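You operate a simulated robot arm through the tools that you are given. There is no shell and no other tool. Be economical: measure what you need, move in short steps, check, and stop when the job is done.

Carry out the task below with a simulated robot arm. There is one attempt and no reset: what you move stays moved.

JOB
Let trough 2 down to about LOW, tip the strainer out into the green bowl and put it back.
Fine: drain lever shut at the end. Set down upright: what you pick out.

It is judged by the outcome, as a careful person would: the job done as asked, and still so three seconds after it is handed in. It fails if anything else is knocked over, pushed out of place, dropped, spilled or broken.

ROBOT AND FRAMES
A 7-joint arm with a two-finger parallel gripper, fixed in place. Base frame: the origin is at the foot of the arm, x ahead of it, y to its left, z up; the work surface is at about z = 0.84. Readings come in m, rad, newtons and seconds.
With the tool pointing down near the work surface it reaches from about 0.24 to 0.68 m from the base axis. Its first joint turns from -1.152 to 1.152 rad. Payload 2.4 kg.
The tool frame sits at the grasp point between the pads (the TCP): z along the fingers, y along the line on which they close. The tips reach 0.03 m beyond it. The gripper opens to 0.094 m. The fingers are 0.028 m wide and 0.01 m thick; the gripper's body (0.05 by 0.096 m) begins 0.055 m behind the TCP.
Orientation is that of the tool frame in the base frame, as [roll, pitch, yaw] about the fixed x, y, z axes, in that order (R = Rz(yaw) Ry(pitch) Rx(roll)). With the fingers straight down and closing along the base's y, the tool's x points along the base's -x, its y along +y and its z along -z.

CONTROLS
- The arm moves only by the tool send_rows. Its argument "deltas" is a list of rows, each an object (a shift or turn left out is 0, a gripper value left out holds the last) with "fingers": the gripper command, from -1 (shut) to 1 (fully open), values between in proportion; "translation": the shift along the tool's x, y, z in cm, a list of three; "rot": the turn, a rotation vector about the tool's x, y, z in rad, a list of three. In form: [{"fingers": fingers, "translation": [tx, ty, tz], "rot": [ax, ay, az]}, ...]. A call has 1 to 12 rows; each row shifts and turns the commanded pose from where the row before left it, along the tool's axes as they then stand. A row lasts 0.2 s, in which the tool goes at most 0.05 m and 0.15 rad; a call with a longer step from one row to the next is refused whole, and so is a gripper value outside its range. A pose out of reach is approached as far as the arm can. The call stops where the force on the tool passes 60 N (or 10 N more than at its start, if that is more) or the arm is blocked; 0.2 s more then pass. The fingers move at their own pace (about 0.153 m/s each) and stop on an object; they squeeze with about 26 N. The grip force told is the motor's: it shows also when the fingers shut on nothing. Time passes only in rows, and 0.2 s behind the last, so rows that do not move let the fingers close. The reply holds the time, the measured pose of the TCP, the force on the tool along the base axes, the opening and the grip force, in the units named above and with some noise, with the torque about the TCP (base axes, N m) and any sound that the robot's microphone picked up.
- Cameras (640 x 400 px; columns grow to the right, rows downward): "scene" is fixed at [0.0197, 0.456, 1.4682]; the picture's right is [-0.91, -0.42, 0.00], its down [-0.14, 0.31, -0.94] and it looks along [0.40, -0.85, -0.34] (base axes); focal length 371 px, centre (320, 200). "wrist" rides on the gripper at [0.076, 0.014, -0.103] in the tool frame; the picture's right is [-0.18, 0.98, 0.00], its down [-0.75, -0.14, -0.64] and it looks along [-0.63, -0.12, 0.77] (tool axes); focal length 243 px, centre (320, 200).
- grab_frame(camera): a new picture of that camera. It takes no simulated time.
- locate(camera, pixels): for up to 12 pixels [column, row] of the newest picture of that camera ("zoom" is the newest enlarged one), the place [x, y, z] in the base frame of the surface seen there, good to about 0.002 m. It takes no simulated time.
- zoom(camera, box): a new picture of the part [left, top, right, bottom] of that camera's present view, enlarged. It takes no simulated time.
- finish_job(): hands the job in; it is judged then, once.

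Work in short steps. Measure before you move; look again where a grasp or a placing could have gone wrong, and mend it. You have 80 turns and 38 pictures in all, those below and enlarged ones among them. Open the gripper and draw the arm clear of the work before you hand the job in, unless the task says otherwise; then end with one line.

The tools are called after ">>>" as name(argument=value, ...) on one line, values as JSON. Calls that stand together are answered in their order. send_rows: Moves the arm, as the interface text tells. Its arguments: {"type":"object","properties":{"deltas":{"type":"array"}},"required":["deltas"]} The other tools are called the same way: grab_frame (camera) takes a picture; locate (camera, pixels) gives the place of the surface under pixels of a picture; zoom (camera, box) takes an enlarged picture of a part of a camera's view; finish_job () hands the job in.

At the start:

```text
clock: 0.0
tool_pos: [0.372, -0.0497, 1.2892]
tool_rot: [3.141, 0.0, 3.14]
ft_force: [-0.2, 0.3, 0.4]
wrist_torque: [-0.02, -0.01, -0.03]
grip_width: 0.094
grip_force: 0.2
```

scene: 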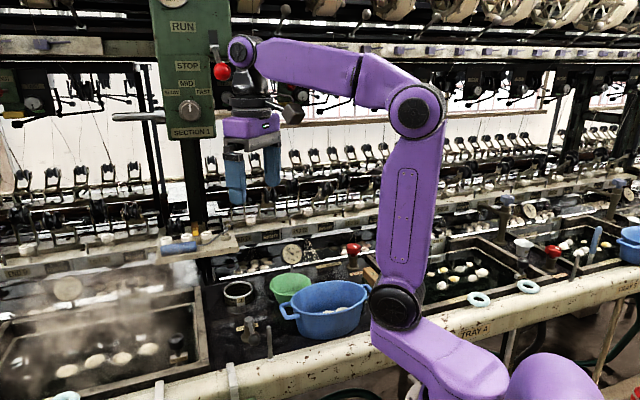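
wrist: 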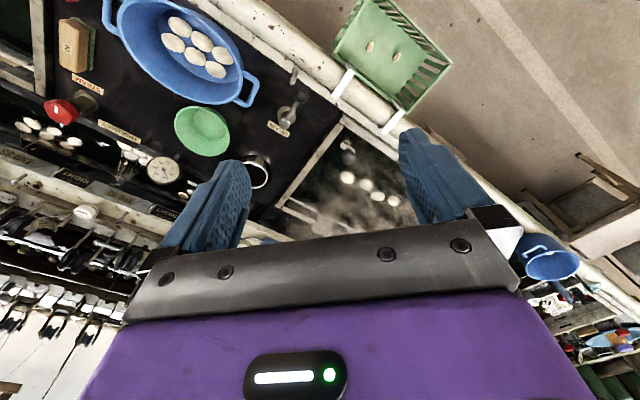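

I start by enlarging the work area in both views: trough 2, the strainer, the drain lever and the green bowl.

>>> zoom(camera="scene", box=[190, 210, 390, 370])

>>> zoom(camera="wrist", box=[30, 0, 350, 200])

>>> zoom(camera="scene", box=[0, 220, 240, 400])

```text
2.50 times, centred on (290, 290) of scene
```

zoom: 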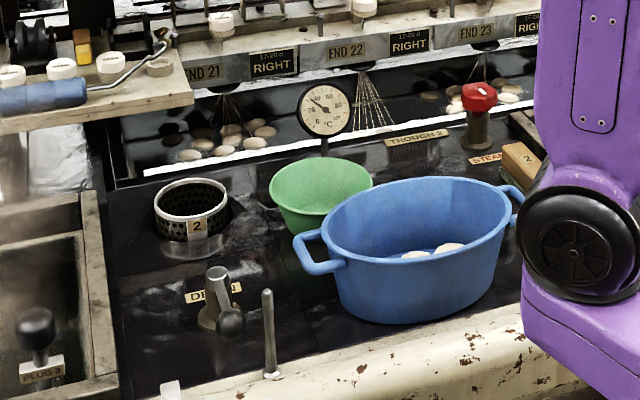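

```text
2.00 times, centred on (190, 100) of wrist
```

zoom: 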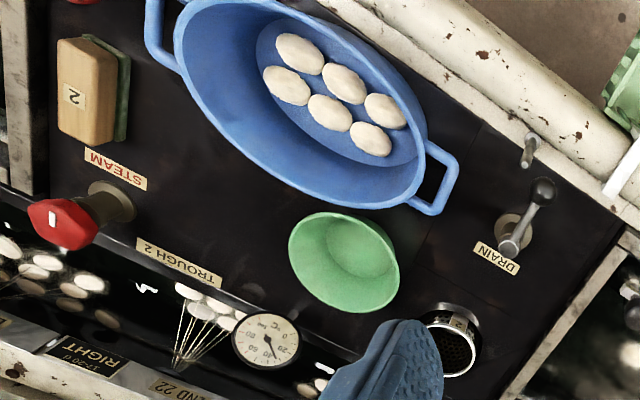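

```text
2.22 times, centred on (120, 310) of scene
```

zoom: 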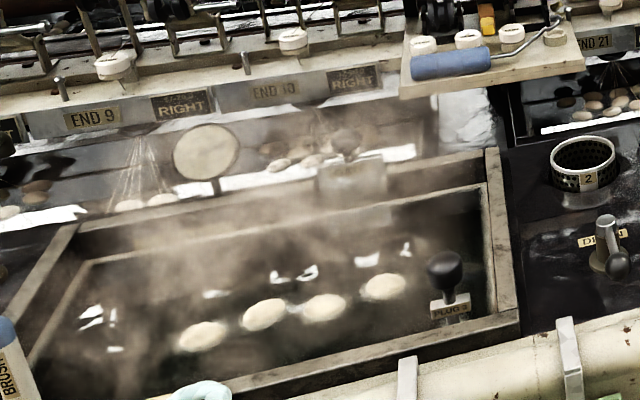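

The strainer (labelled 2) sits at about (193,212) in the first zoom and the drain lever at about (222,300). I still need to find the LOW mark and the geometry, so I enlarge further and measure.

>>> zoom(camera="scene", box=[210, 260, 310, 360])

>>> locate(camera="scene", pixels=[[238, 283], [226, 293], [252, 293], [238, 301], [249, 320], [252, 338], [269, 330], [269, 354], [290, 274], [275, 283], [307, 283], [290, 298]])

>>> zoom(camera="scene", box=[230, 225, 390, 325])

```text
4.00 times, centred on (260, 310) of scene
```

zoom: 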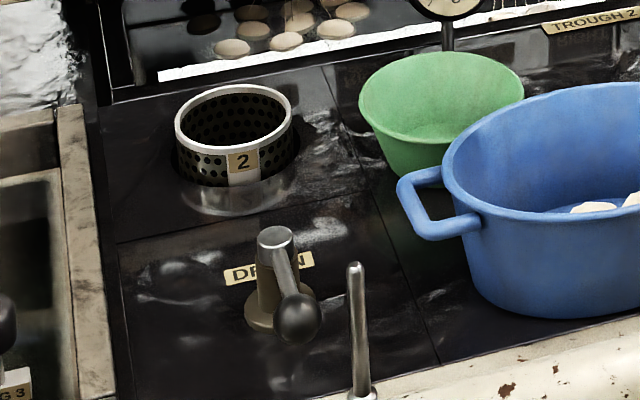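

```text
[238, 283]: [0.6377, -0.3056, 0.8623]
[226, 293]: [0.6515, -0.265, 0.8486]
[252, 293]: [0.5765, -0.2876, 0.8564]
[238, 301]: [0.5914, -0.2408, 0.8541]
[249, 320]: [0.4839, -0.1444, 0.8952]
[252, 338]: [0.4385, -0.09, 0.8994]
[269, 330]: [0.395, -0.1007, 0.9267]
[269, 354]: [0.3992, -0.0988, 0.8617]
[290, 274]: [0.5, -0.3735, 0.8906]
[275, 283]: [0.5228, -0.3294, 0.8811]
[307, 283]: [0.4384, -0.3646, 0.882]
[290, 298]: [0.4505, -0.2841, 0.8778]
```

```text
4.00 times, centred on (310, 275) of scene
```

zoom: 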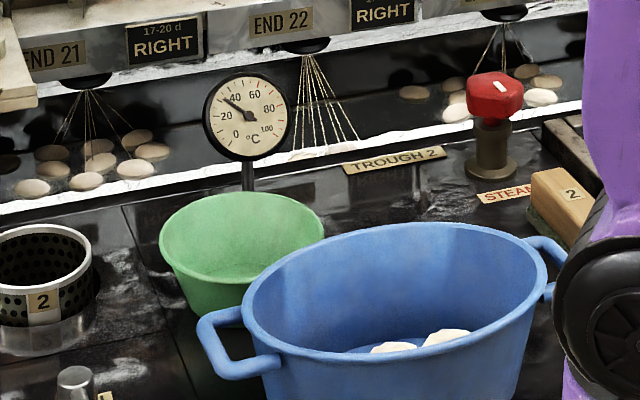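

The lever and strainer are located; the LOW mark is not visible yet. I enlarge the trough water edge in the wrist view and the back of trough 2 in the scene view.

>>> zoom(camera="wrist", box=[0, 70, 192, 190])

>>> zoom(camera="wrist", box=[150, 60, 310, 160])

>>> zoom(camera="scene", box=[200, 215, 300, 285])

>>> locate(camera="zoom", pixels=[[120, 250], [200, 350], [350, 270], [300, 180], [450, 200], [240, 410]])

```text
3.33 times, centred on (96, 130) of wrist
```

zoom: 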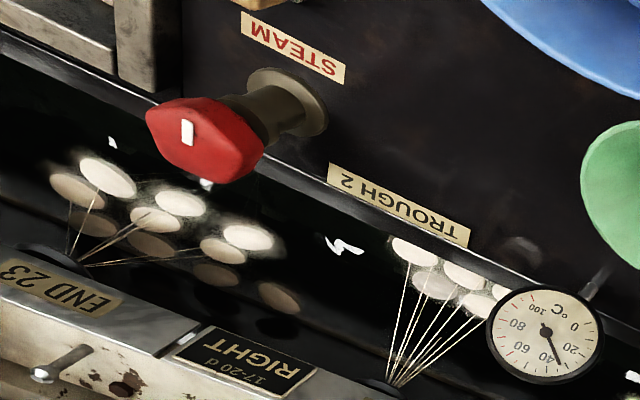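

```text
4.00 times, centred on (230, 110) of wrist
```

zoom: 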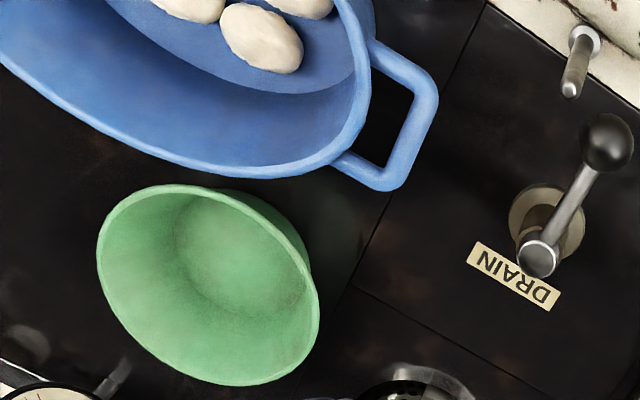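

```text
5.71 times, centred on (250, 250) of scene
```

zoom: 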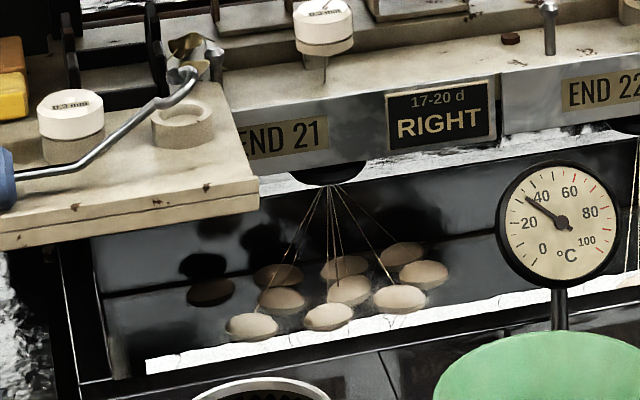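

```text
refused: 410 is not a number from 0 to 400
```

The front wall of the trough is hidden from here. Before moving I measure the nearby obstacles (green panel, thermometer, shelf with blue-handled tool, END rail), plus trough points.

>>> locate(camera="scene", pixels=[[185, 130], [222, 72], [205, 235], [235, 243], [260, 238], [292, 255], [354, 250], [352, 265], [245, 272], [236, 225], [285, 205], [200, 300]])

>>> locate(camera="wrist", pixels=[[202, 130], [258, 160], [247, 172], [268, 172], [258, 183], [285, 122], [303, 96], [160, 170], [205, 105], [205, 157], [178, 125], [228, 140]])

>>> send_rows(deltas=[{"rot": [0, 0, 0.15]}, {"rot": [0, 0, 0.15]}, {"rot": [0, 0, 0.15]}, {"rot": [0, 0, 0.15]}, {"rot": [0, 0, 0.15]}, {"rot": [0, 0, 0.15]}, {"rot": [0, 0, 0.15]}, {"rot": [0, 0, 0.15]}, {"rot": [0, 0, 0.15]}, {"rot": [0, 0, 0.15]}])

>>> grab_frame(camera="wrist")

```text
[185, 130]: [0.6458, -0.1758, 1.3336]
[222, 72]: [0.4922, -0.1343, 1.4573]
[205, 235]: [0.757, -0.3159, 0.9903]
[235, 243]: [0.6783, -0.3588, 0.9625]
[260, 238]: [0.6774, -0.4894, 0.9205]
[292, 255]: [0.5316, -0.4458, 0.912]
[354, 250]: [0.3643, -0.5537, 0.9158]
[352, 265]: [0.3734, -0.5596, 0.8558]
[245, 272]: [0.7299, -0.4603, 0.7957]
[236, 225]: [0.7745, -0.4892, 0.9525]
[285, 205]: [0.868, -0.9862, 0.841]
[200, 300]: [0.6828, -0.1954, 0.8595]
```

```text
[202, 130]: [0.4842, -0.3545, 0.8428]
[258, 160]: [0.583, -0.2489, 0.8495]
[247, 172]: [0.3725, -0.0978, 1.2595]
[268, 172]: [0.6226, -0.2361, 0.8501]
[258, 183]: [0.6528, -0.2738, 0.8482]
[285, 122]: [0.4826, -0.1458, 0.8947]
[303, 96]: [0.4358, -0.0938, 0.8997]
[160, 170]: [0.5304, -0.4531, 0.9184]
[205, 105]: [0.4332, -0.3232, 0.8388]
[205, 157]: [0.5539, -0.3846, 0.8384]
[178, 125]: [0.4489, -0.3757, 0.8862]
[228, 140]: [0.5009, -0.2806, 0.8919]
```

```text
clock: 2.2
tool_pos: [0.3735, -0.05, 1.2903]
tool_rot: [3.141, -0.001, 1.639]
ft_force: [0.7, 0.6, -0.7]
wrist_torque: [0.03, 0.01, -0.04]
grip_width: 0.0941
grip_force: 0.0
```

```text
27 pictures are left
```

wrist: 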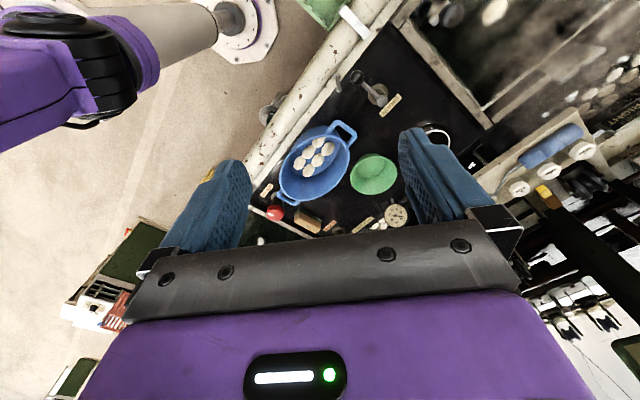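

The panel edge is at x≈0.65, z≥1.31, so I keep well left of it. I lower the camera toward the trough, looking in −y, to read its markings.

>>> send_rows(deltas=[{"translation": [-3.0, 1.3, 3.2]}, {"translation": [-3.0, 1.3, 3.2]}, {"translation": [-3.0, 1.3, 3.2]}, {"translation": [-3.0, 1.3, 3.2]}, {"translation": [-3.0, 1.3, 3.2]}])

>>> grab_frame(camera="wrist")

```text
clock: 3.4
tool_pos: [0.4482, -0.1949, 1.1301]
tool_rot: [-3.14, 0.001, 1.644]
ft_force: [-0.9, 0.1, -1.0]
wrist_torque: [0.01, 0.0, 0.04]
grip_width: 0.0942
grip_force: 0.1
```

```text
26 pictures are left
```

wrist: 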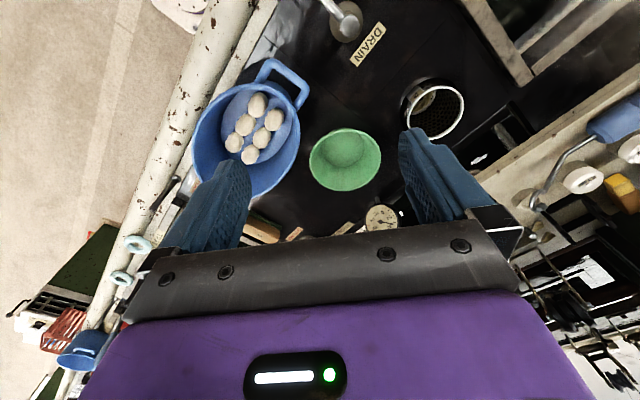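

The view looks into the strainer at (435,108). I enlarge that area and the trough edge beside it.

>>> zoom(camera="wrist", box=[340, 20, 532, 140])

>>> locate(camera="zoom", pixels=[[310, 190], [410, 270], [260, 280], [360, 390], [220, 330], [330, 300], [300, 260], [340, 220], [480, 340], [590, 340]])

```text
3.33 times, centred on (436, 80) of wrist
```

zoom: 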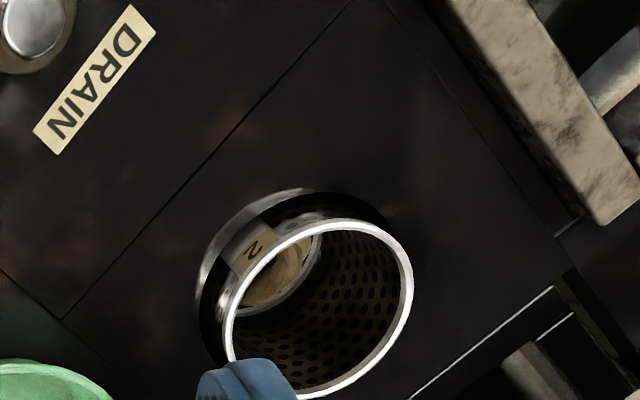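

```text
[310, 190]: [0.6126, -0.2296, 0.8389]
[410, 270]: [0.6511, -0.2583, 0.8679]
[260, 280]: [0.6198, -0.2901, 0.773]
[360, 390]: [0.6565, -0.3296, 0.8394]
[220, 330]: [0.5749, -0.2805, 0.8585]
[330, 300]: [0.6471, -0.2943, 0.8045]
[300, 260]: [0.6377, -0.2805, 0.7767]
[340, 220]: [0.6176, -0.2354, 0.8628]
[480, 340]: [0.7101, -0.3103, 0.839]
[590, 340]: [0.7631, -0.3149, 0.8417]
```

The strainer holds a brownish mass at its bottom (z≈0.775); its rim is at z≈0.865. Still no LOW mark seen, so I take a new scene picture now that the arm has moved, and zoom into the trough from the wrist.

>>> zoom(camera="scene", box=[240, 215, 440, 340])

>>> zoom(camera="wrist", box=[230, 150, 420, 250])

```text
3.20 times, centred on (340, 278) of scene
```

zoom: 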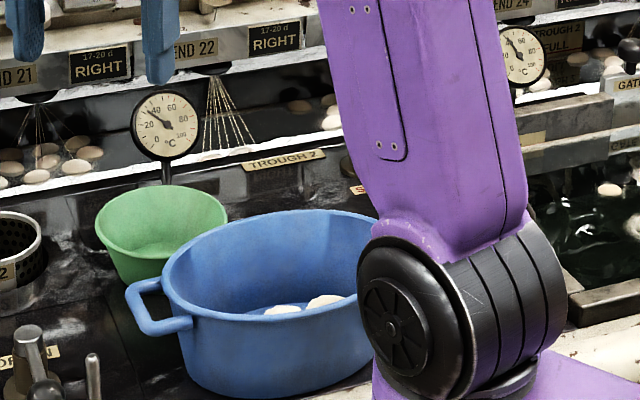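

```text
3.37 times, centred on (325, 200) of wrist
```

zoom: 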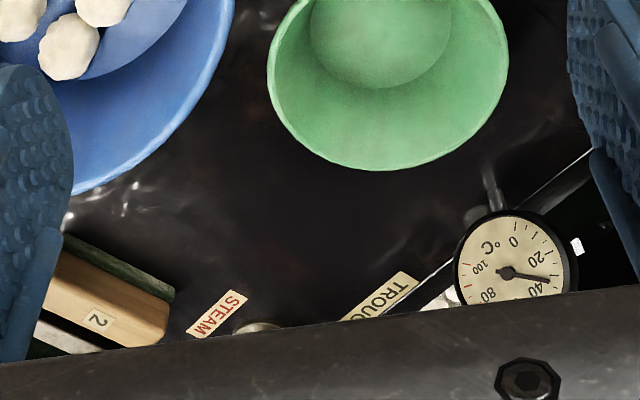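

A dark plate reading something like "TROUGH 2 … FULL" shows at scene (413,226). I enlarge it.

>>> zoom(camera="scene", box=[390, 210, 450, 250])

>>> locate(camera="zoom", pixels=[[220, 120], [250, 190], [250, 250], [400, 250], [480, 320], [330, 300]])

```text
10.00 times, centred on (420, 230) of scene
```

zoom: 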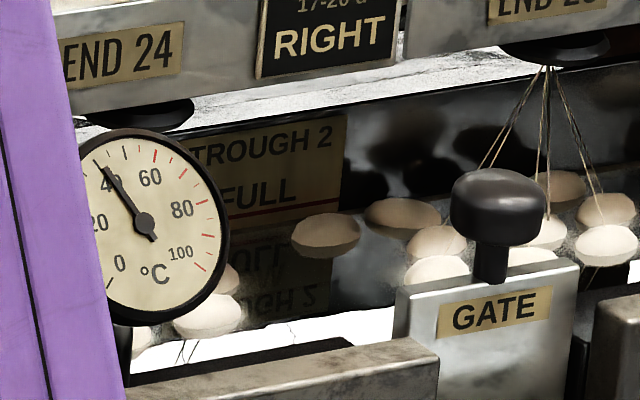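

```text
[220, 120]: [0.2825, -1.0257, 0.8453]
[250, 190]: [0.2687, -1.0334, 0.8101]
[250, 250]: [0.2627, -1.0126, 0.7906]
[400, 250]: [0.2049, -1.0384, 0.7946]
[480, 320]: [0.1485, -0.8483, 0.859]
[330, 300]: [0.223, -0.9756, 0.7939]
```

Found the gauge: a "TROUGH 2 / FULL" plate at about (0.27,−1.03), FULL line z≈0.808, water now ≈0.794, visible from the scene camera; LOW should come up as the water drops. Now I inspect the drain lever from nearer.

>>> send_rows(deltas=[{"translation": [4.5, 0, 0]}, {"translation": [4.5, 0, 0]}, {"translation": [3, 0, 3]}])

>>> grab_frame(camera="wrist")

>>> zoom(camera="scene", box=[220, 300, 300, 360])

>>> locate(camera="zoom", pixels=[[195, 110], [230, 170], [210, 210], [260, 235], [250, 210], [200, 260], [150, 230], [175, 180]])

```text
clock: 4.2
tool_pos: [0.4373, -0.0729, 1.1013]
tool_rot: [3.141, -0.001, 1.642]
ft_force: [0.1, -0.1, -0.3]
wrist_torque: [-0.01, -0.04, 0.01]
grip_width: 0.0937
grip_force: 0.1
```

```text
21 pictures are left
```

wrist: 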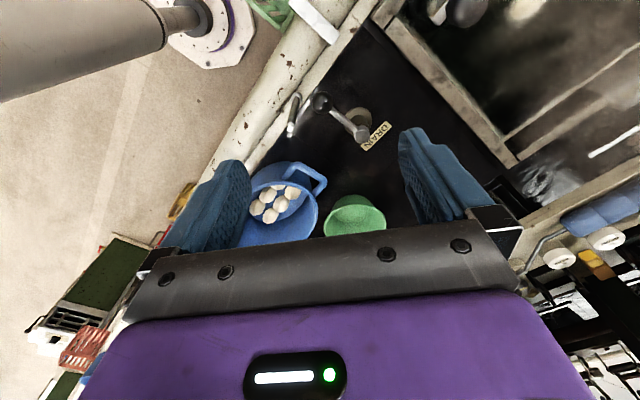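

```text
6.67 times, centred on (260, 330) of scene
```

zoom: 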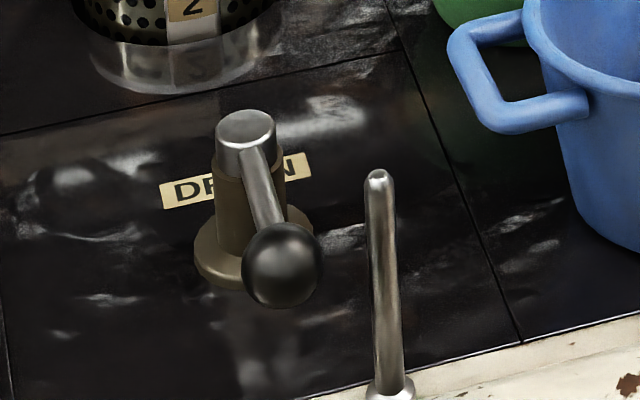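

```text
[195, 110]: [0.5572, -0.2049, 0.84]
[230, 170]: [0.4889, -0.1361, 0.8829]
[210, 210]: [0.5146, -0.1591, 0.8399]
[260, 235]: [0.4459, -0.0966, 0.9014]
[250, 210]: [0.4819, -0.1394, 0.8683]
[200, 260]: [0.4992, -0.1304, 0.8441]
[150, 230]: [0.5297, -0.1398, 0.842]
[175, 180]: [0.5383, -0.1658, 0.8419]
```

Stem at about (0.482,−0.147), knob at about (0.437,−0.097,0.893), standing rod at (0.397,−0.10). I enlarge the lever in the wrist view for any open/shut marks, and measure the blue bowl's handle.

>>> zoom(camera="wrist", box=[270, 60, 430, 220])

>>> locate(camera="zoom", pixels=[[205, 155], [300, 240], [358, 287], [370, 230], [110, 165], [85, 290], [215, 500], [200, 430], [75, 310]])

>>> locate(camera="wrist", pixels=[[326, 182], [300, 165], [321, 101], [360, 130], [345, 116], [293, 110], [315, 172], [308, 190]])

```text
2.50 times, centred on (350, 140) of wrist
```

zoom: 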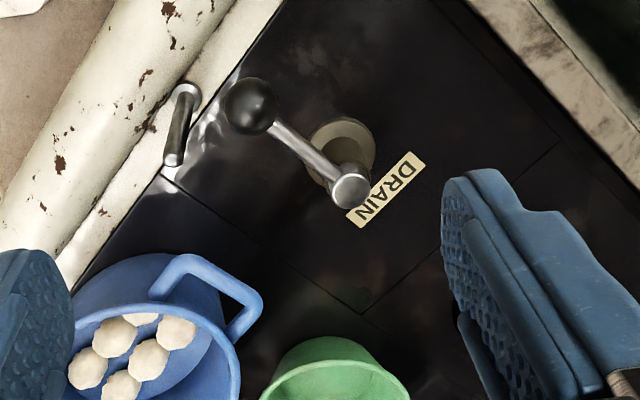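

```text
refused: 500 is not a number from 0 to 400
```

```text
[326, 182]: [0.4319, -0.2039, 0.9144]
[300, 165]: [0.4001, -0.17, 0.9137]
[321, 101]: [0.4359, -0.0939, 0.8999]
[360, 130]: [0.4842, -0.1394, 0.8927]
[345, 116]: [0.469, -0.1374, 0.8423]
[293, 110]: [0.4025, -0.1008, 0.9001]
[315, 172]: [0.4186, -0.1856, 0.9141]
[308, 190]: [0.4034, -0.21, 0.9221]
```

No marks, but the bowl handle at (0.432,−0.204) leaves only a clockwise swing (seen from above) free for the knob. I turn the tool so the fingers close across the lever, partly closed, and go above the knob.

>>> send_rows(deltas=[{"fingers": 0.0, "rot": [0, 0, -0.136]}, {"rot": [0, 0, -0.136]}, {"rot": [0, 0, -0.136]}, {"rot": [0, 0, -0.136]}, {"rot": [0, 0, -0.136]}, {"translation": [-2.25, -1.5, 2.0]}, {"translation": [0, 0, 4.5]}, {"translation": [0, 0, 4.5]}])

>>> zoom(camera="wrist", box=[160, 0, 480, 250])

```text
clock: 6.0
tool_pos: [0.445, -0.0982, 0.9883]
tool_rot: [-3.14, 0.0, 2.322]
ft_force: [1.0, -1.0, -0.2]
wrist_torque: [0.03, 0.03, 0.0]
grip_width: 0.0467
grip_force: 0.0
```

```text
1.60 times, centred on (320, 125) of wrist
```

zoom: 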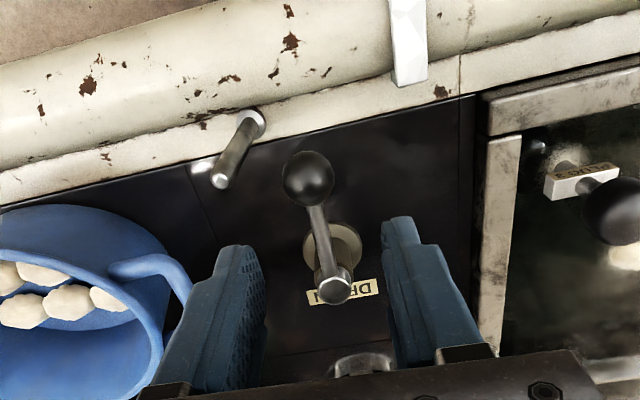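

Knob lies between the fingers, slightly to the left of centre. I shift 3.5 mm that way, descend to z≈0.89 and close.

>>> send_rows(deltas=[{"translation": [0.1, -0.4, 2.0]}, {"translation": [0, 0, 4.0]}, {"translation": [0, 0, 3.8]}, {"fingers": -1}, {}, {}])

>>> zoom(camera="wrist", box=[200, 50, 440, 250])

```text
clock: 7.4
tool_pos: [0.4393, -0.1011, 0.8908]
tool_rot: [3.14, 0.003, 2.325]
ft_force: [0.4, 11.6, 17.1]
wrist_torque: [0.01, -0.12, 0.44]
grip_width: 0.0275
grip_force: 45.1
```

```text
2.00 times, centred on (320, 150) of wrist
```

zoom: 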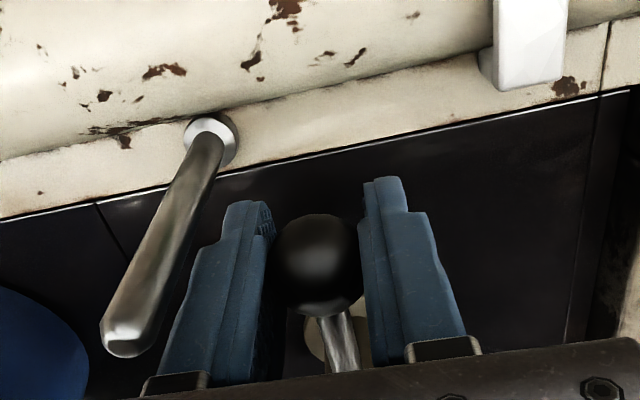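

The knob is gripped (opening 0.0275). I try a small clockwise turn about the stem and listen/feel.

>>> send_rows(deltas=[{"translation": [-0.07, 0.93, 0], "rot": [0, 0, 0.15]}, {"translation": [-0.07, 0.93, 0], "rot": [0, 0, 0.15]}])

```text
clock: 8.0
tool_pos: [0.4537, -0.0896, 0.8917]
tool_rot: [-3.138, -0.004, 2.026]
ft_force: [-6.8, 26.3, 27.1]
wrist_torque: [0.13, 0.36, 0.51]
grip_width: 0.0277
grip_force: 44.8
```

The lever is following with no stop met. I turn on by another 0.3 rad and check the gauge.

>>> send_rows(deltas=[{"translation": [-0.07, 0.93, 0], "rot": [0, 0, 0.15]}, {"translation": [-0.07, 0.93, 0], "rot": [0, 0, 0.15]}])

>>> zoom(camera="scene", box=[390, 210, 450, 250])

```text
clock: 8.6
tool_pos: [0.4734, -0.0821, 0.8914]
tool_rot: [-3.132, -0.004, 1.722]
ft_force: [-19.2, 35.3, 29.9]
wrist_torque: [0.81, -0.08, -0.51]
grip_width: 0.0272
grip_force: 44.9
```

```text
10.00 times, centred on (420, 230) of scene
```

zoom: 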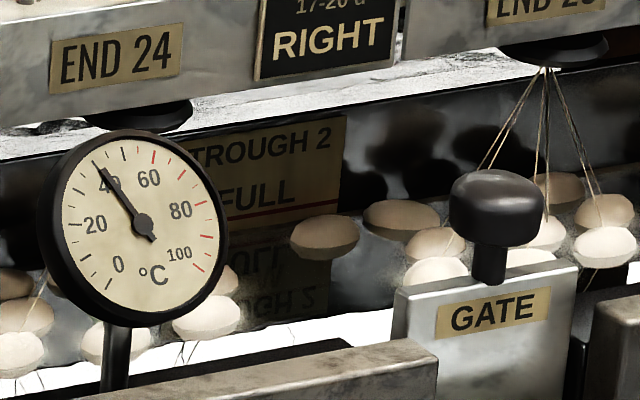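

It moves freely, but side force is building because my radius is a little short (true ≈0.066). I ease outward and continue the turn.

>>> send_rows(deltas=[{"translation": [0.3, 0, 0.1]}, {"translation": [-0.07, 0.98, 0], "rot": [0, 0, 0.15]}, {"translation": [-0.07, 0.98, 0], "rot": [0, 0, 0.15]}])

```text
clock: 9.4
tool_pos: [0.494, -0.0806, 0.8909]
tool_rot: [3.137, -0.001, 1.424]
ft_force: [-6.5, 27.3, 34.9]
wrist_torque: [0.44, 0.16, -0.47]
grip_width: 0.0278
grip_force: 45.2
```

Turned about 0.9 rad so far with no stop. I continue another 0.45 rad, easing outward a touch.

>>> send_rows(deltas=[{"translation": [0.1, 0.98, 0.1], "rot": [0, 0, 0.15]}, {"translation": [0.0, 0.98, 0], "rot": [0, 0, 0.15]}, {"translation": [0.0, 0.98, 0], "rot": [0, 0, 0.15]}])

>>> zoom(camera="scene", box=[390, 210, 450, 250])

```text
clock: 10.2
tool_pos: [0.5231, -0.0891, 0.8897]
tool_rot: [3.135, -0.003, 0.972]
ft_force: [2.7, 19.7, 31.8]
wrist_torque: [0.02, 0.16, -0.3]
grip_width: 0.028
grip_force: 44.9
```

```text
10.00 times, centred on (420, 230) of scene
```

zoom: 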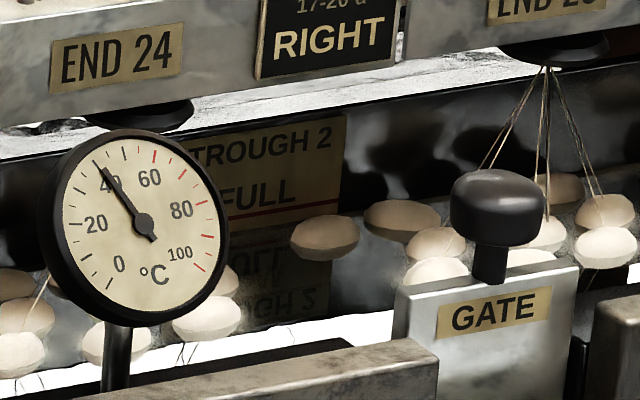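

Perhaps a slight drop (cocoon 236→238 px). I turn to the quarter-turn mark or the stop, then wait a second.

>>> send_rows(deltas=[{"translation": [0.0, 0.98, 0], "rot": [0, 0, 0.15]}, {"translation": [0.0, 0.55, 0], "rot": [0, 0, 0.085]}, {}, {}, {}])

```text
clock: 11.4
tool_pos: [0.5343, -0.1003, 0.8905]
tool_rot: [3.137, -0.002, 0.738]
ft_force: [15.7, 16.5, 21.8]
wrist_torque: [0.3, -0.71, -0.18]
grip_width: 0.0274
grip_force: 44.4
```

>>> zoom(camera="scene", box=[390, 210, 450, 250])

```text
10.00 times, centred on (420, 230) of scene
```

zoom: 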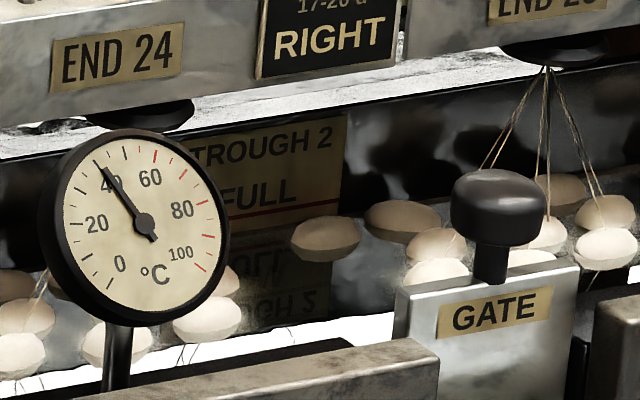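

The level is dropping slowly (cocoon 236→240 px, roughly 2 mm). I hold the lever open for two full calls, then look again.

>>> send_rows(deltas=[{}, {}, {}, {}, {}, {}, {}, {}, {}, {}, {}, {}])

>>> zoom(camera="scene", box=[390, 210, 450, 250])

```text
clock: 14.0
tool_pos: [0.5346, -0.0993, 0.8909]
tool_rot: [3.139, -0.003, 0.74]
ft_force: [16.5, 16.7, 21.2]
wrist_torque: [0.15, -0.14, 0.03]
grip_width: 0.0276
grip_force: 44.6
```

```text
10.00 times, centred on (420, 230) of scene
```

zoom: 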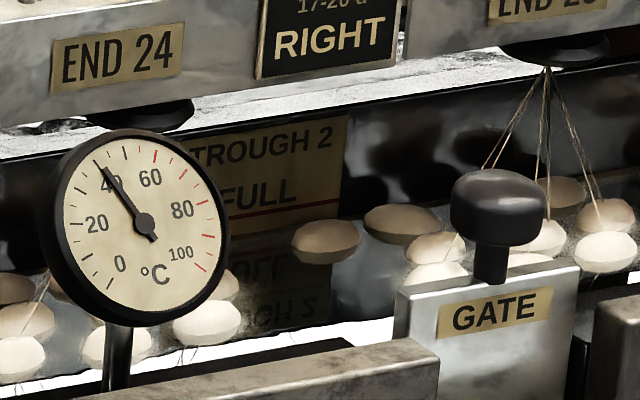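

About 1.3 mm per 2.6 s; the waterline is still near the FULL line. I hold for about 10 s, then look.

>>> send_rows(deltas=[{}, {}, {}, {}, {}, {}, {}, {}, {}, {}, {}, {}])

>>> send_rows(deltas=[{}, {}, {}, {}, {}, {}, {}, {}, {}, {}, {}, {}])

>>> send_rows(deltas=[{}, {}, {}, {}, {}, {}, {}, {}, {}, {}, {}, {}])

>>> send_rows(deltas=[{}, {}, {}, {}, {}, {}, {}, {}, {}, {}, {}, {}])

>>> zoom(camera="scene", box=[390, 210, 450, 250])

```text
clock: 16.6
tool_pos: [0.5355, -0.0992, 0.8918]
tool_rot: [3.138, -0.003, 0.74]
ft_force: [17.3, 15.2, 20.8]
wrist_torque: [0.12, -0.14, 0.05]
grip_width: 0.0278
grip_force: 45.3
```

```text
clock: 19.2
tool_pos: [0.5366, -0.0998, 0.8902]
tool_rot: [3.138, -0.002, 0.742]
ft_force: [17.4, 16.4, 19.8]
wrist_torque: [0.14, -0.13, 0.04]
grip_width: 0.0277
grip_force: 45.5
```

```text
clock: 21.8
tool_pos: [0.5354, -0.1006, 0.8908]
tool_rot: [3.137, -0.002, 0.741]
ft_force: [16.8, 16.1, 19.4]
wrist_torque: [0.15, -0.15, 0.04]
grip_width: 0.0274
grip_force: 45.1
```

```text
clock: 24.4
tool_pos: [0.5363, -0.0999, 0.8906]
tool_rot: [3.137, -0.002, 0.741]
ft_force: [17.5, 16.0, 19.7]
wrist_torque: [0.09, -0.14, 0.04]
grip_width: 0.0276
grip_force: 44.5
```

```text
10.00 times, centred on (420, 230) of scene
```

zoom: 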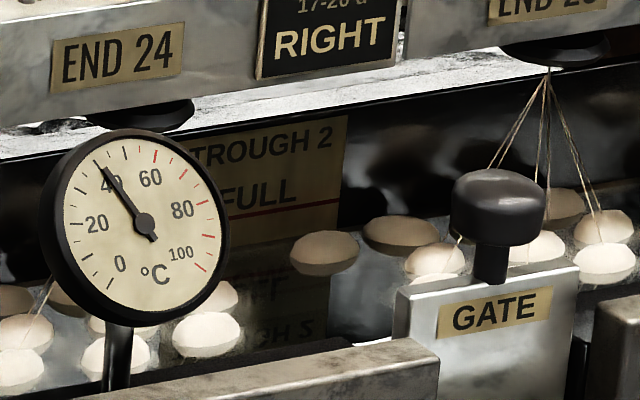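

Waterline now at about row 243 and LOW has not emerged below FULL. I wait another 13 s and look.

>>> send_rows(deltas=[{}, {}, {}, {}, {}, {}, {}, {}, {}, {}, {}, {}])

>>> send_rows(deltas=[{}, {}, {}, {}, {}, {}, {}, {}, {}, {}, {}, {}])

>>> send_rows(deltas=[{}, {}, {}, {}, {}, {}, {}, {}, {}, {}, {}, {}])

>>> send_rows(deltas=[{}, {}, {}, {}, {}, {}, {}, {}, {}, {}, {}, {}])

>>> send_rows(deltas=[{}, {}, {}, {}, {}, {}, {}, {}, {}, {}, {}, {}])

>>> zoom(camera="scene", box=[390, 210, 450, 250])

>>> locate(camera="zoom", pixels=[[260, 215], [260, 240], [260, 260], [260, 280], [260, 300], [370, 300], [320, 240]])

```text
clock: 27.0
tool_pos: [0.5352, -0.0994, 0.8895]
tool_rot: [3.137, -0.001, 0.74]
ft_force: [16.7, 16.2, 19.2]
wrist_torque: [0.08, -0.15, 0.04]
grip_width: 0.0276
grip_force: 45.1
```

```text
clock: 29.6
tool_pos: [0.5353, -0.1014, 0.8907]
tool_rot: [3.138, -0.002, 0.742]
ft_force: [17.5, 17.1, 18.6]
wrist_torque: [0.07, -0.12, 0.07]
grip_width: 0.0275
grip_force: 45.1
```

```text
clock: 32.2
tool_pos: [0.5346, -0.1006, 0.8904]
tool_rot: [3.138, -0.001, 0.741]
ft_force: [17.3, 16.3, 17.8]
wrist_torque: [0.08, -0.12, 0.01]
grip_width: 0.0278
grip_force: 45.2
```

```text
clock: 34.8
tool_pos: [0.5353, -0.099, 0.8899]
tool_rot: [3.139, -0.002, 0.741]
ft_force: [17.2, 16.4, 17.0]
wrist_torque: [0.1, -0.1, 0.08]
grip_width: 0.0278
grip_force: 45.0
```

```text
clock: 37.4
tool_pos: [0.5356, -0.0999, 0.89]
tool_rot: [3.137, -0.002, 0.74]
ft_force: [17.2, 16.7, 18.2]
wrist_torque: [0.08, -0.12, 0.05]
grip_width: 0.0273
grip_force: 44.9
```

```text
10.00 times, centred on (420, 230) of scene
```

zoom: 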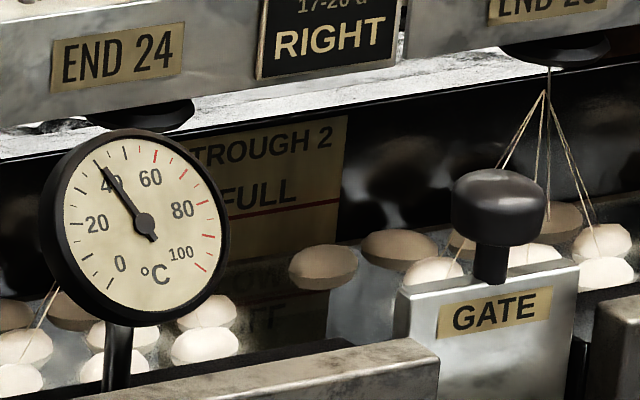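

```text
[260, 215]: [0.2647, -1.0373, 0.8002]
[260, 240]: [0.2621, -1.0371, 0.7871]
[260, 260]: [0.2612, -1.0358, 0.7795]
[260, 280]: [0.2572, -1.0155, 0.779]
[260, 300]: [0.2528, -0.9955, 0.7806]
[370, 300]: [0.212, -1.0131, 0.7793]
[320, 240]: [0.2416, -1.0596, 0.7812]
```

Waterline is at z≈0.779 (row ~257) and "LOW" now shows dimly under water at about (275,278), its line perhaps near row 293. At ~1 px/s I wait another 18 s, then look.

>>> send_rows(deltas=[{}, {}, {}, {}, {}, {}, {}, {}, {}, {}, {}, {}])

>>> send_rows(deltas=[{}, {}, {}, {}, {}, {}, {}, {}, {}, {}, {}, {}])

>>> send_rows(deltas=[{}, {}, {}, {}, {}, {}, {}, {}, {}, {}, {}, {}])

>>> send_rows(deltas=[{}, {}, {}, {}, {}, {}, {}, {}, {}, {}, {}, {}])

>>> send_rows(deltas=[{}, {}, {}, {}, {}, {}, {}, {}, {}, {}, {}, {}])

>>> send_rows(deltas=[{}, {}, {}, {}, {}, {}, {}, {}, {}, {}, {}, {}])

>>> zoom(camera="scene", box=[405, 215, 437, 247])

>>> locate(camera="zoom", pixels=[[200, 200], [200, 240], [200, 260], [200, 280], [200, 300], [200, 320], [200, 340], [200, 360]])

```text
clock: 40.0
tool_pos: [0.5346, -0.1001, 0.8897]
tool_rot: [3.138, -0.002, 0.74]
ft_force: [18.2, 16.8, 17.9]
wrist_torque: [0.06, -0.12, 0.03]
grip_width: 0.0275
grip_force: 45.3
```

```text
clock: 42.6
tool_pos: [0.5347, -0.1005, 0.89]
tool_rot: [3.14, -0.001, 0.741]
ft_force: [17.6, 17.2, 16.1]
wrist_torque: [0.11, -0.08, 0.05]
grip_width: 0.0274
grip_force: 45.8
```

```text
clock: 45.2
tool_pos: [0.5356, -0.0997, 0.8892]
tool_rot: [3.14, -0.001, 0.74]
ft_force: [17.1, 16.2, 16.2]
wrist_torque: [0.12, -0.13, 0.04]
grip_width: 0.0279
grip_force: 45.4
```

```text
clock: 47.8
tool_pos: [0.5338, -0.099, 0.8899]
tool_rot: [3.14, -0.002, 0.739]
ft_force: [17.4, 16.3, 14.3]
wrist_torque: [0.08, -0.12, 0.05]
grip_width: 0.0277
grip_force: 45.1
```

```text
clock: 50.4
tool_pos: [0.5342, -0.0991, 0.8889]
tool_rot: [-3.141, -0.002, 0.742]
ft_force: [18.2, 16.7, 14.2]
wrist_torque: [0.06, -0.12, 0.08]
grip_width: 0.0276
grip_force: 45.1
```

```text
clock: 53.0
tool_pos: [0.5341, -0.1006, 0.8896]
tool_rot: [3.14, -0.002, 0.74]
ft_force: [17.7, 16.5, 13.0]
wrist_torque: [0.07, -0.06, 0.05]
grip_width: 0.0276
grip_force: 45.3
```

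```text
12.50 times, centred on (421, 231) of scene
```

zoom: 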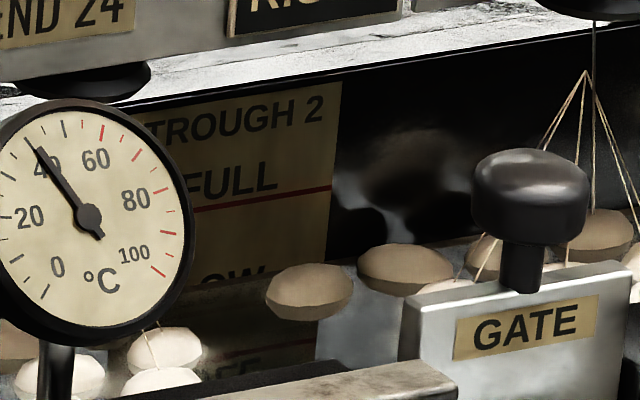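

```text
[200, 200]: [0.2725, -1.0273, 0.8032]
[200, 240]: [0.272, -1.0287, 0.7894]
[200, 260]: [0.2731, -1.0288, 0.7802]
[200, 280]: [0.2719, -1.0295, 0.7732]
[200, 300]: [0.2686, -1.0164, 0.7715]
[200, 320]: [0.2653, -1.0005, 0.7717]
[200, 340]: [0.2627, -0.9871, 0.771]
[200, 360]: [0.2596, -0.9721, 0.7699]
```

LOW's lettering is half out; waterline z≈0.7716 and the LOW line should be at z≈0.762. At 0.5 mm/s I hold 14–15 s more, look, then shut.

>>> send_rows(deltas=[{}, {}, {}, {}, {}, {}, {}, {}, {}, {}, {}, {}])

>>> send_rows(deltas=[{}, {}, {}, {}, {}, {}, {}, {}, {}, {}, {}, {}])

>>> send_rows(deltas=[{}, {}, {}, {}, {}, {}, {}, {}, {}, {}, {}, {}])

>>> send_rows(deltas=[{}, {}, {}, {}, {}, {}, {}, {}, {}, {}, {}, {}])

>>> send_rows(deltas=[{}, {}, {}, {}, {}, {}, {}, {}, {}, {}, {}, {}])

>>> zoom(camera="scene", box=[405, 215, 437, 247])

>>> locate(camera="zoom", pixels=[[230, 206], [230, 260], [230, 280], [230, 290], [230, 300], [230, 310], [230, 320], [230, 340], [230, 360]])

```text
clock: 55.6
tool_pos: [0.5349, -0.0988, 0.8903]
tool_rot: [3.14, -0.001, 0.74]
ft_force: [16.8, 16.4, 11.9]
wrist_torque: [0.09, -0.1, 0.05]
grip_width: 0.0276
grip_force: 45.1
```

```text
clock: 58.2
tool_pos: [0.5341, -0.0992, 0.8895]
tool_rot: [3.14, 0.0, 0.74]
ft_force: [17.5, 17.4, 11.1]
wrist_torque: [0.06, -0.1, 0.09]
grip_width: 0.0276
grip_force: 44.7
```

```text
clock: 60.8
tool_pos: [0.5354, -0.0999, 0.8894]
tool_rot: [3.141, -0.001, 0.74]
ft_force: [18.0, 17.5, 11.1]
wrist_torque: [0.08, -0.11, 0.04]
grip_width: 0.0274
grip_force: 45.3
```

```text
clock: 63.4
tool_pos: [0.534, -0.0998, 0.8894]
tool_rot: [3.14, -0.002, 0.739]
ft_force: [17.5, 16.3, 9.5]
wrist_torque: [0.03, -0.08, 0.09]
grip_width: 0.0272
grip_force: 45.0
```

```text
clock: 66.0
tool_pos: [0.535, -0.0991, 0.8896]
tool_rot: [3.14, 0.0, 0.739]
ft_force: [18.2, 16.8, 8.2]
wrist_torque: [0.05, -0.09, 0.04]
grip_width: 0.0277
grip_force: 45.2
```

```text
12.50 times, centred on (421, 231) of scene
```

zoom: 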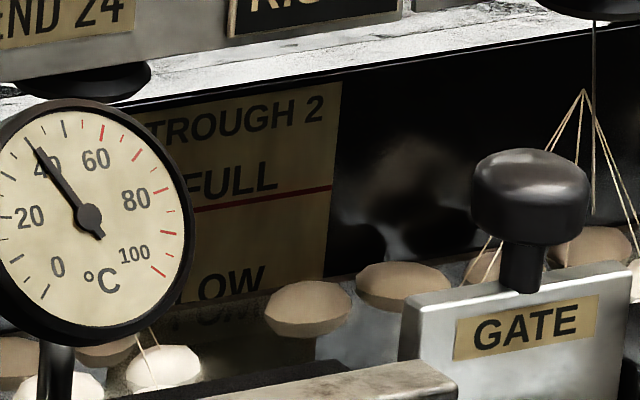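

```text
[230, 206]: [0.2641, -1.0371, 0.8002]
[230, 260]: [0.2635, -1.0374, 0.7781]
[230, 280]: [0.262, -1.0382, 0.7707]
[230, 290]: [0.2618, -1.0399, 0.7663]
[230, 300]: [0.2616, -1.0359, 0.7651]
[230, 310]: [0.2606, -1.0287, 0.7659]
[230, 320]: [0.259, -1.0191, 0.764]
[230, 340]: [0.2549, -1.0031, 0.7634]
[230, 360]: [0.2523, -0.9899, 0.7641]
```

LOW is fully out with its line just under the water (waterline ≈0.7645, line ≈0.7605). Two more short waits, then I swing the lever back the same quarter turn to shut.

>>> send_rows(deltas=[{}, {}, {}, {}, {}, {}, {}, {}, {}, {}, {}, {}])

>>> send_rows(deltas=[{}, {}, {}, {}, {}, {}, {}, {}, {}])

>>> send_rows(deltas=[{"translation": [0.08, -1.0, 0], "rot": [0, 0, -0.15]}, {"translation": [-0.07, -1.0, 0], "rot": [0, 0, -0.15]}, {"translation": [-0.07, -1.0, 0], "rot": [0, 0, -0.15]}, {"translation": [-0.07, -1.0, 0], "rot": [0, 0, -0.15]}, {"translation": [-0.07, -1.0, 0], "rot": [0, 0, -0.15]}, {"translation": [-0.07, -1.0, 0], "rot": [0, 0, -0.15]}])

```text
clock: 68.6
tool_pos: [0.5335, -0.1, 0.8888]
tool_rot: [3.14, 0.0, 0.741]
ft_force: [16.9, 17.7, 9.2]
wrist_torque: [0.08, -0.07, 0.07]
grip_width: 0.0277
grip_force: 45.1
```

```text
clock: 70.6
tool_pos: [0.5342, -0.0998, 0.8903]
tool_rot: [3.14, -0.001, 0.739]
ft_force: [17.7, 17.7, 9.1]
wrist_torque: [0.08, -0.11, 0.04]
grip_width: 0.0276
grip_force: 45.3
```

```text
clock: 72.0
tool_pos: [0.4794, -0.0808, 0.8898]
tool_rot: [3.141, -0.001, 1.634]
ft_force: [3.0, -13.0, 2.3]
wrist_torque: [-0.24, 0.34, -0.1]
grip_width: 0.0276
grip_force: 44.7
```

The swing back goes smoothly; I complete it to the original angle (yaw ≈2.32), with a slight overtravel to seat it on its stop.

>>> send_rows(deltas=[{"translation": [-0.07, -1.0, 0], "rot": [0, 0, -0.15]}, {"translation": [-0.07, -1.0, 0], "rot": [0, 0, -0.15]}, {"translation": [-0.07, -1.0, 0], "rot": [0, 0, -0.15]}, {"translation": [-0.07, -1.0, 0], "rot": [0, 0, -0.15]}, {"translation": [-0.03, -0.65, 0], "rot": [0, 0, -0.09]}, {}])

```text
clock: 73.4
tool_pos: [0.4411, -0.0967, 0.8884]
tool_rot: [3.134, 0.01, 2.331]
ft_force: [20.4, -27.5, -8.8]
wrist_torque: [0.13, 0.07, -0.12]
grip_width: 0.0273
grip_force: 45.1
```

Force is mostly radial, so I'm a little long; angle is ~3° short of the start. I ease inward and nudge further round to meet the stop.

>>> send_rows(deltas=[{"translation": [-0.35, -0.2, 0]}, {"translation": [0, -0.3, 0], "rot": [0, 0, -0.04]}, {}])

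```text
clock: 74.2
tool_pos: [0.439, -0.1001, 0.89]
tool_rot: [3.14, 0.004, 2.376]
ft_force: [18.8, 11.9, 4.5]
wrist_torque: [-0.03, -0.13, 0.59]
grip_width: 0.0273
grip_force: 44.7
```

Resistance now along the turn and the pose equals the starting one: lever is at its shut stop. I release, lift straight up, and check lever and gauge.

>>> send_rows(deltas=[{"fingers": 0.0}, {}, {"translation": [0, 0, -3]}, {"translation": [0, 0, -4]}, {"translation": [0, 0, -4]}, {"translation": [0, 0, -4]}])

>>> zoom(camera="scene", box=[405, 215, 437, 247])

>>> locate(camera="zoom", pixels=[[230, 290], [230, 300], [230, 305], [230, 310], [230, 315], [230, 320], [230, 340], [215, 310], [245, 310], [230, 360]])

```text
clock: 75.6
tool_pos: [0.4366, -0.1, 1.0397]
tool_rot: [3.14, 0.0, 2.369]
ft_force: [0.5, -0.3, 0.8]
wrist_torque: [-0.01, -0.02, -0.01]
grip_width: 0.0468
grip_force: 0.1
```

```text
12.50 times, centred on (421, 231) of scene
```

zoom: 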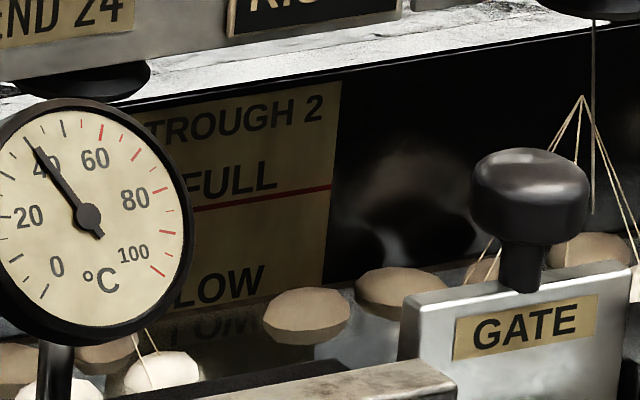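

```text
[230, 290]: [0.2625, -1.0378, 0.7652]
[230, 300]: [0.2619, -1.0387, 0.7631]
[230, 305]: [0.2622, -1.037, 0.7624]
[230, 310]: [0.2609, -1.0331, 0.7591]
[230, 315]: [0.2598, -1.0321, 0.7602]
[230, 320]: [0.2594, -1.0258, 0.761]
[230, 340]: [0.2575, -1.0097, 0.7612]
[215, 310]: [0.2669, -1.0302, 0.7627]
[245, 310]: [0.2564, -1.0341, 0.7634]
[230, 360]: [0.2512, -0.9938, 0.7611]
```

Water now stands at z≈0.761, right at the LOW line under the lettering, and the drain is shut. Next the strainer: I plan to grip its wall at one side and tip it with the hand horizontal, so first I test empty-handed that the arm can reach such a tipping pose above the green bowl, starting with yaw. I also check where the panel post stands.

>>> locate(camera="scene", pixels=[[195, 170], [197, 210], [205, 138], [212, 120], [160, 130], [203, 275]])

>>> send_rows(deltas=[{"translation": [0, 0, -4], "rot": [0, 0, -0.148]}, {"translation": [0, 0, -4], "rot": [0, 0, -0.148]}, {"rot": [0, 0, -0.148]}, {"rot": [0, 0, -0.148]}, {"rot": [0, 0, -0.148]}, {"rot": [0, 0, -0.148]}, {"rot": [0, 0, -0.148]}, {"rot": [0, 0, -0.148]}, {"rot": [0, 0, -0.148]}, {"rot": [0, 0, -0.148]}, {"rot": [0, 0, -0.148]}, {"rot": [0, 0, -0.148]}])

>>> send_rows(deltas=[{"rot": [0, 0, -0.148]}, {"rot": [0, 0, -0.148]}, {"rot": [0, 0, -0.148]}, {"rot": [0, 0, -0.148]}, {"rot": [0, 0, -0.148]}])

```text
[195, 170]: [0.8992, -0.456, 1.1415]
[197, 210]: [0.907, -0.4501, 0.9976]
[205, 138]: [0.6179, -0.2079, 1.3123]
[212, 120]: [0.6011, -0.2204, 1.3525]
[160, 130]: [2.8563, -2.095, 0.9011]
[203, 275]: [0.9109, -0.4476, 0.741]
```

```text
clock: 78.2
tool_pos: [0.4367, -0.1033, 1.12]
tool_rot: [3.14, 0.001, -2.136]
ft_force: [0.0, 0.2, 0.4]
wrist_torque: [-0.01, 0.04, 0.01]
grip_width: 0.0471
grip_force: 0.1
```

```text
clock: 79.4
tool_pos: [0.4375, -0.1014, 1.1185]
tool_rot: [-3.14, 0.0, -1.397]
ft_force: [0.4, -0.4, -0.5]
wrist_torque: [0.0, -0.03, 0.02]
grip_width: 0.0469
grip_force: 0.1
```

Yaw of −1.40 is reachable. Now I move over the bowl (high) and pitch the hand toward horizontal as a dry run.

>>> send_rows(deltas=[{"translation": [4.4, 0.8, 0]}, {"translation": [4.4, 0.8, 0]}, {"translation": [4.4, 0.8, 0]}, {"translation": [4.4, 0.8, 0]}, {"rot": [0, 0.15, 0]}, {"rot": [0, 0.15, 0]}, {"rot": [0, 0.15, 0]}, {"rot": [0, 0.15, 0]}, {"rot": [0, 0.15, 0]}, {"rot": [0, 0.15, 0]}, {"rot": [0, 0.15, 0]}, {"rot": [0, 0.15, 0]}])

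>>> send_rows(deltas=[{"rot": [0, 0.15, 0]}, {"rot": [0, 0.15, 0]}, {"rot": [0, 0.1, 0]}])

>>> grab_frame(camera="scene")

```text
clock: 82.0
tool_pos: [0.4344, -0.2806, 1.1208]
tool_rot: [-3.14, -1.202, -1.401]
ft_force: [0.2, -0.3, -0.2]
wrist_torque: [0.03, 0.01, 0.01]
grip_width: 0.0471
grip_force: 0.0
```

```text
clock: 82.8
tool_pos: [0.4354, -0.2805, 1.1201]
tool_rot: [-0.041, -1.541, 1.785]
ft_force: [0.2, 0.0, 1.2]
wrist_torque: [-0.01, -0.03, 0.01]
grip_width: 0.0473
grip_force: 0.1
```

```text
7 pictures are left
```

scene: 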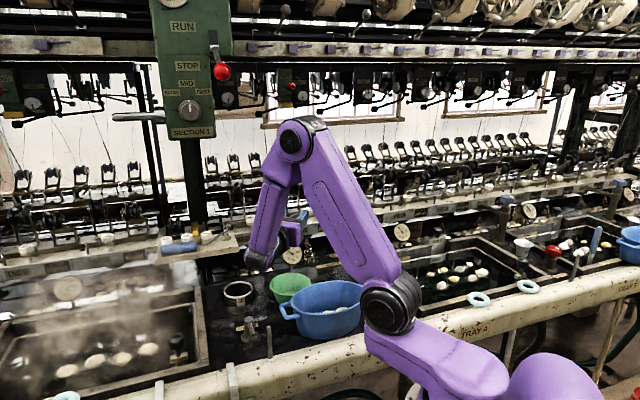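

The horizontal pose is reachable. I measure how low the wrist hangs in it (pixels around (255,262)).

>>> locate(camera="scene", pixels=[[252, 270], [258, 262], [268, 262], [262, 240], [270, 200], [290, 235], [298, 238], [284, 232]])

```text
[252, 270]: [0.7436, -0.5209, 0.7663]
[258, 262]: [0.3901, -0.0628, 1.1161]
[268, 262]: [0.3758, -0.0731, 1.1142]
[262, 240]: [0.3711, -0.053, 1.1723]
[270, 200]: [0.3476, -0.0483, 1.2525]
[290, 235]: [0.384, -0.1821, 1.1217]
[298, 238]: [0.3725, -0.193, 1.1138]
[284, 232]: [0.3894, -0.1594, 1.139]
```

Wrist bottom is roughly 3–5 cm below the TCP, so tipping at TCP z≈1.0 clears the rod and lever. Now I return to vertical and yaw for the pick.

>>> send_rows(deltas=[{"rot": [0, -0.141, 0]}, {"rot": [0, -0.141, 0]}, {"rot": [0, -0.141, 0]}, {"rot": [0, -0.141, 0]}, {"rot": [0, -0.141, 0]}, {"rot": [0, -0.141, 0]}, {"rot": [0, -0.141, 0]}, {"rot": [0, -0.141, 0]}, {"rot": [0, -0.141, 0]}, {"rot": [0, -0.141, 0]}, {"rot": [0, -0.141, 0]}])

>>> send_rows(deltas=[{"rot": [0, 0, 0.141]}, {"rot": [0, 0, 0.141]}, {"rot": [0, 0, 0.141]}, {"rot": [0, 0, 0.141]}, {"rot": [0, 0, 0.141]}, {"rot": [0, 0, 0.141]}, {"rot": [0, 0, 0.141]}, {"rot": [0, 0, 0.141]}, {"rot": [0, 0, 0.141]}, {"rot": [0, 0, 0.141]}, {"rot": [0, 0, 0.141]}, {"rot": [0, 0, 0.141]}])

>>> send_rows(deltas=[{"rot": [0, 0, 0.141]}])

```text
clock: 85.2
tool_pos: [0.4351, -0.2806, 1.1192]
tool_rot: [-3.139, -0.046, -1.4]
ft_force: [-0.1, 0.5, 0.7]
wrist_torque: [0.02, -0.02, 0.01]
grip_width: 0.0469
grip_force: 0.0
```

```text
clock: 87.8
tool_pos: [0.436, -0.2802, 1.1192]
tool_rot: [-3.094, 0.005, -3.095]
ft_force: [-0.1, -0.8, 0.7]
wrist_torque: [0.02, 0.0, 0.02]
grip_width: 0.0469
grip_force: 0.1
```

```text
clock: 88.2
tool_pos: [0.4356, -0.2818, 1.1189]
tool_rot: [-3.095, 0.013, 3.047]
ft_force: [-0.5, -0.1, -0.3]
wrist_torque: [0.0, 0.03, -0.02]
grip_width: 0.0472
grip_force: 0.1
```

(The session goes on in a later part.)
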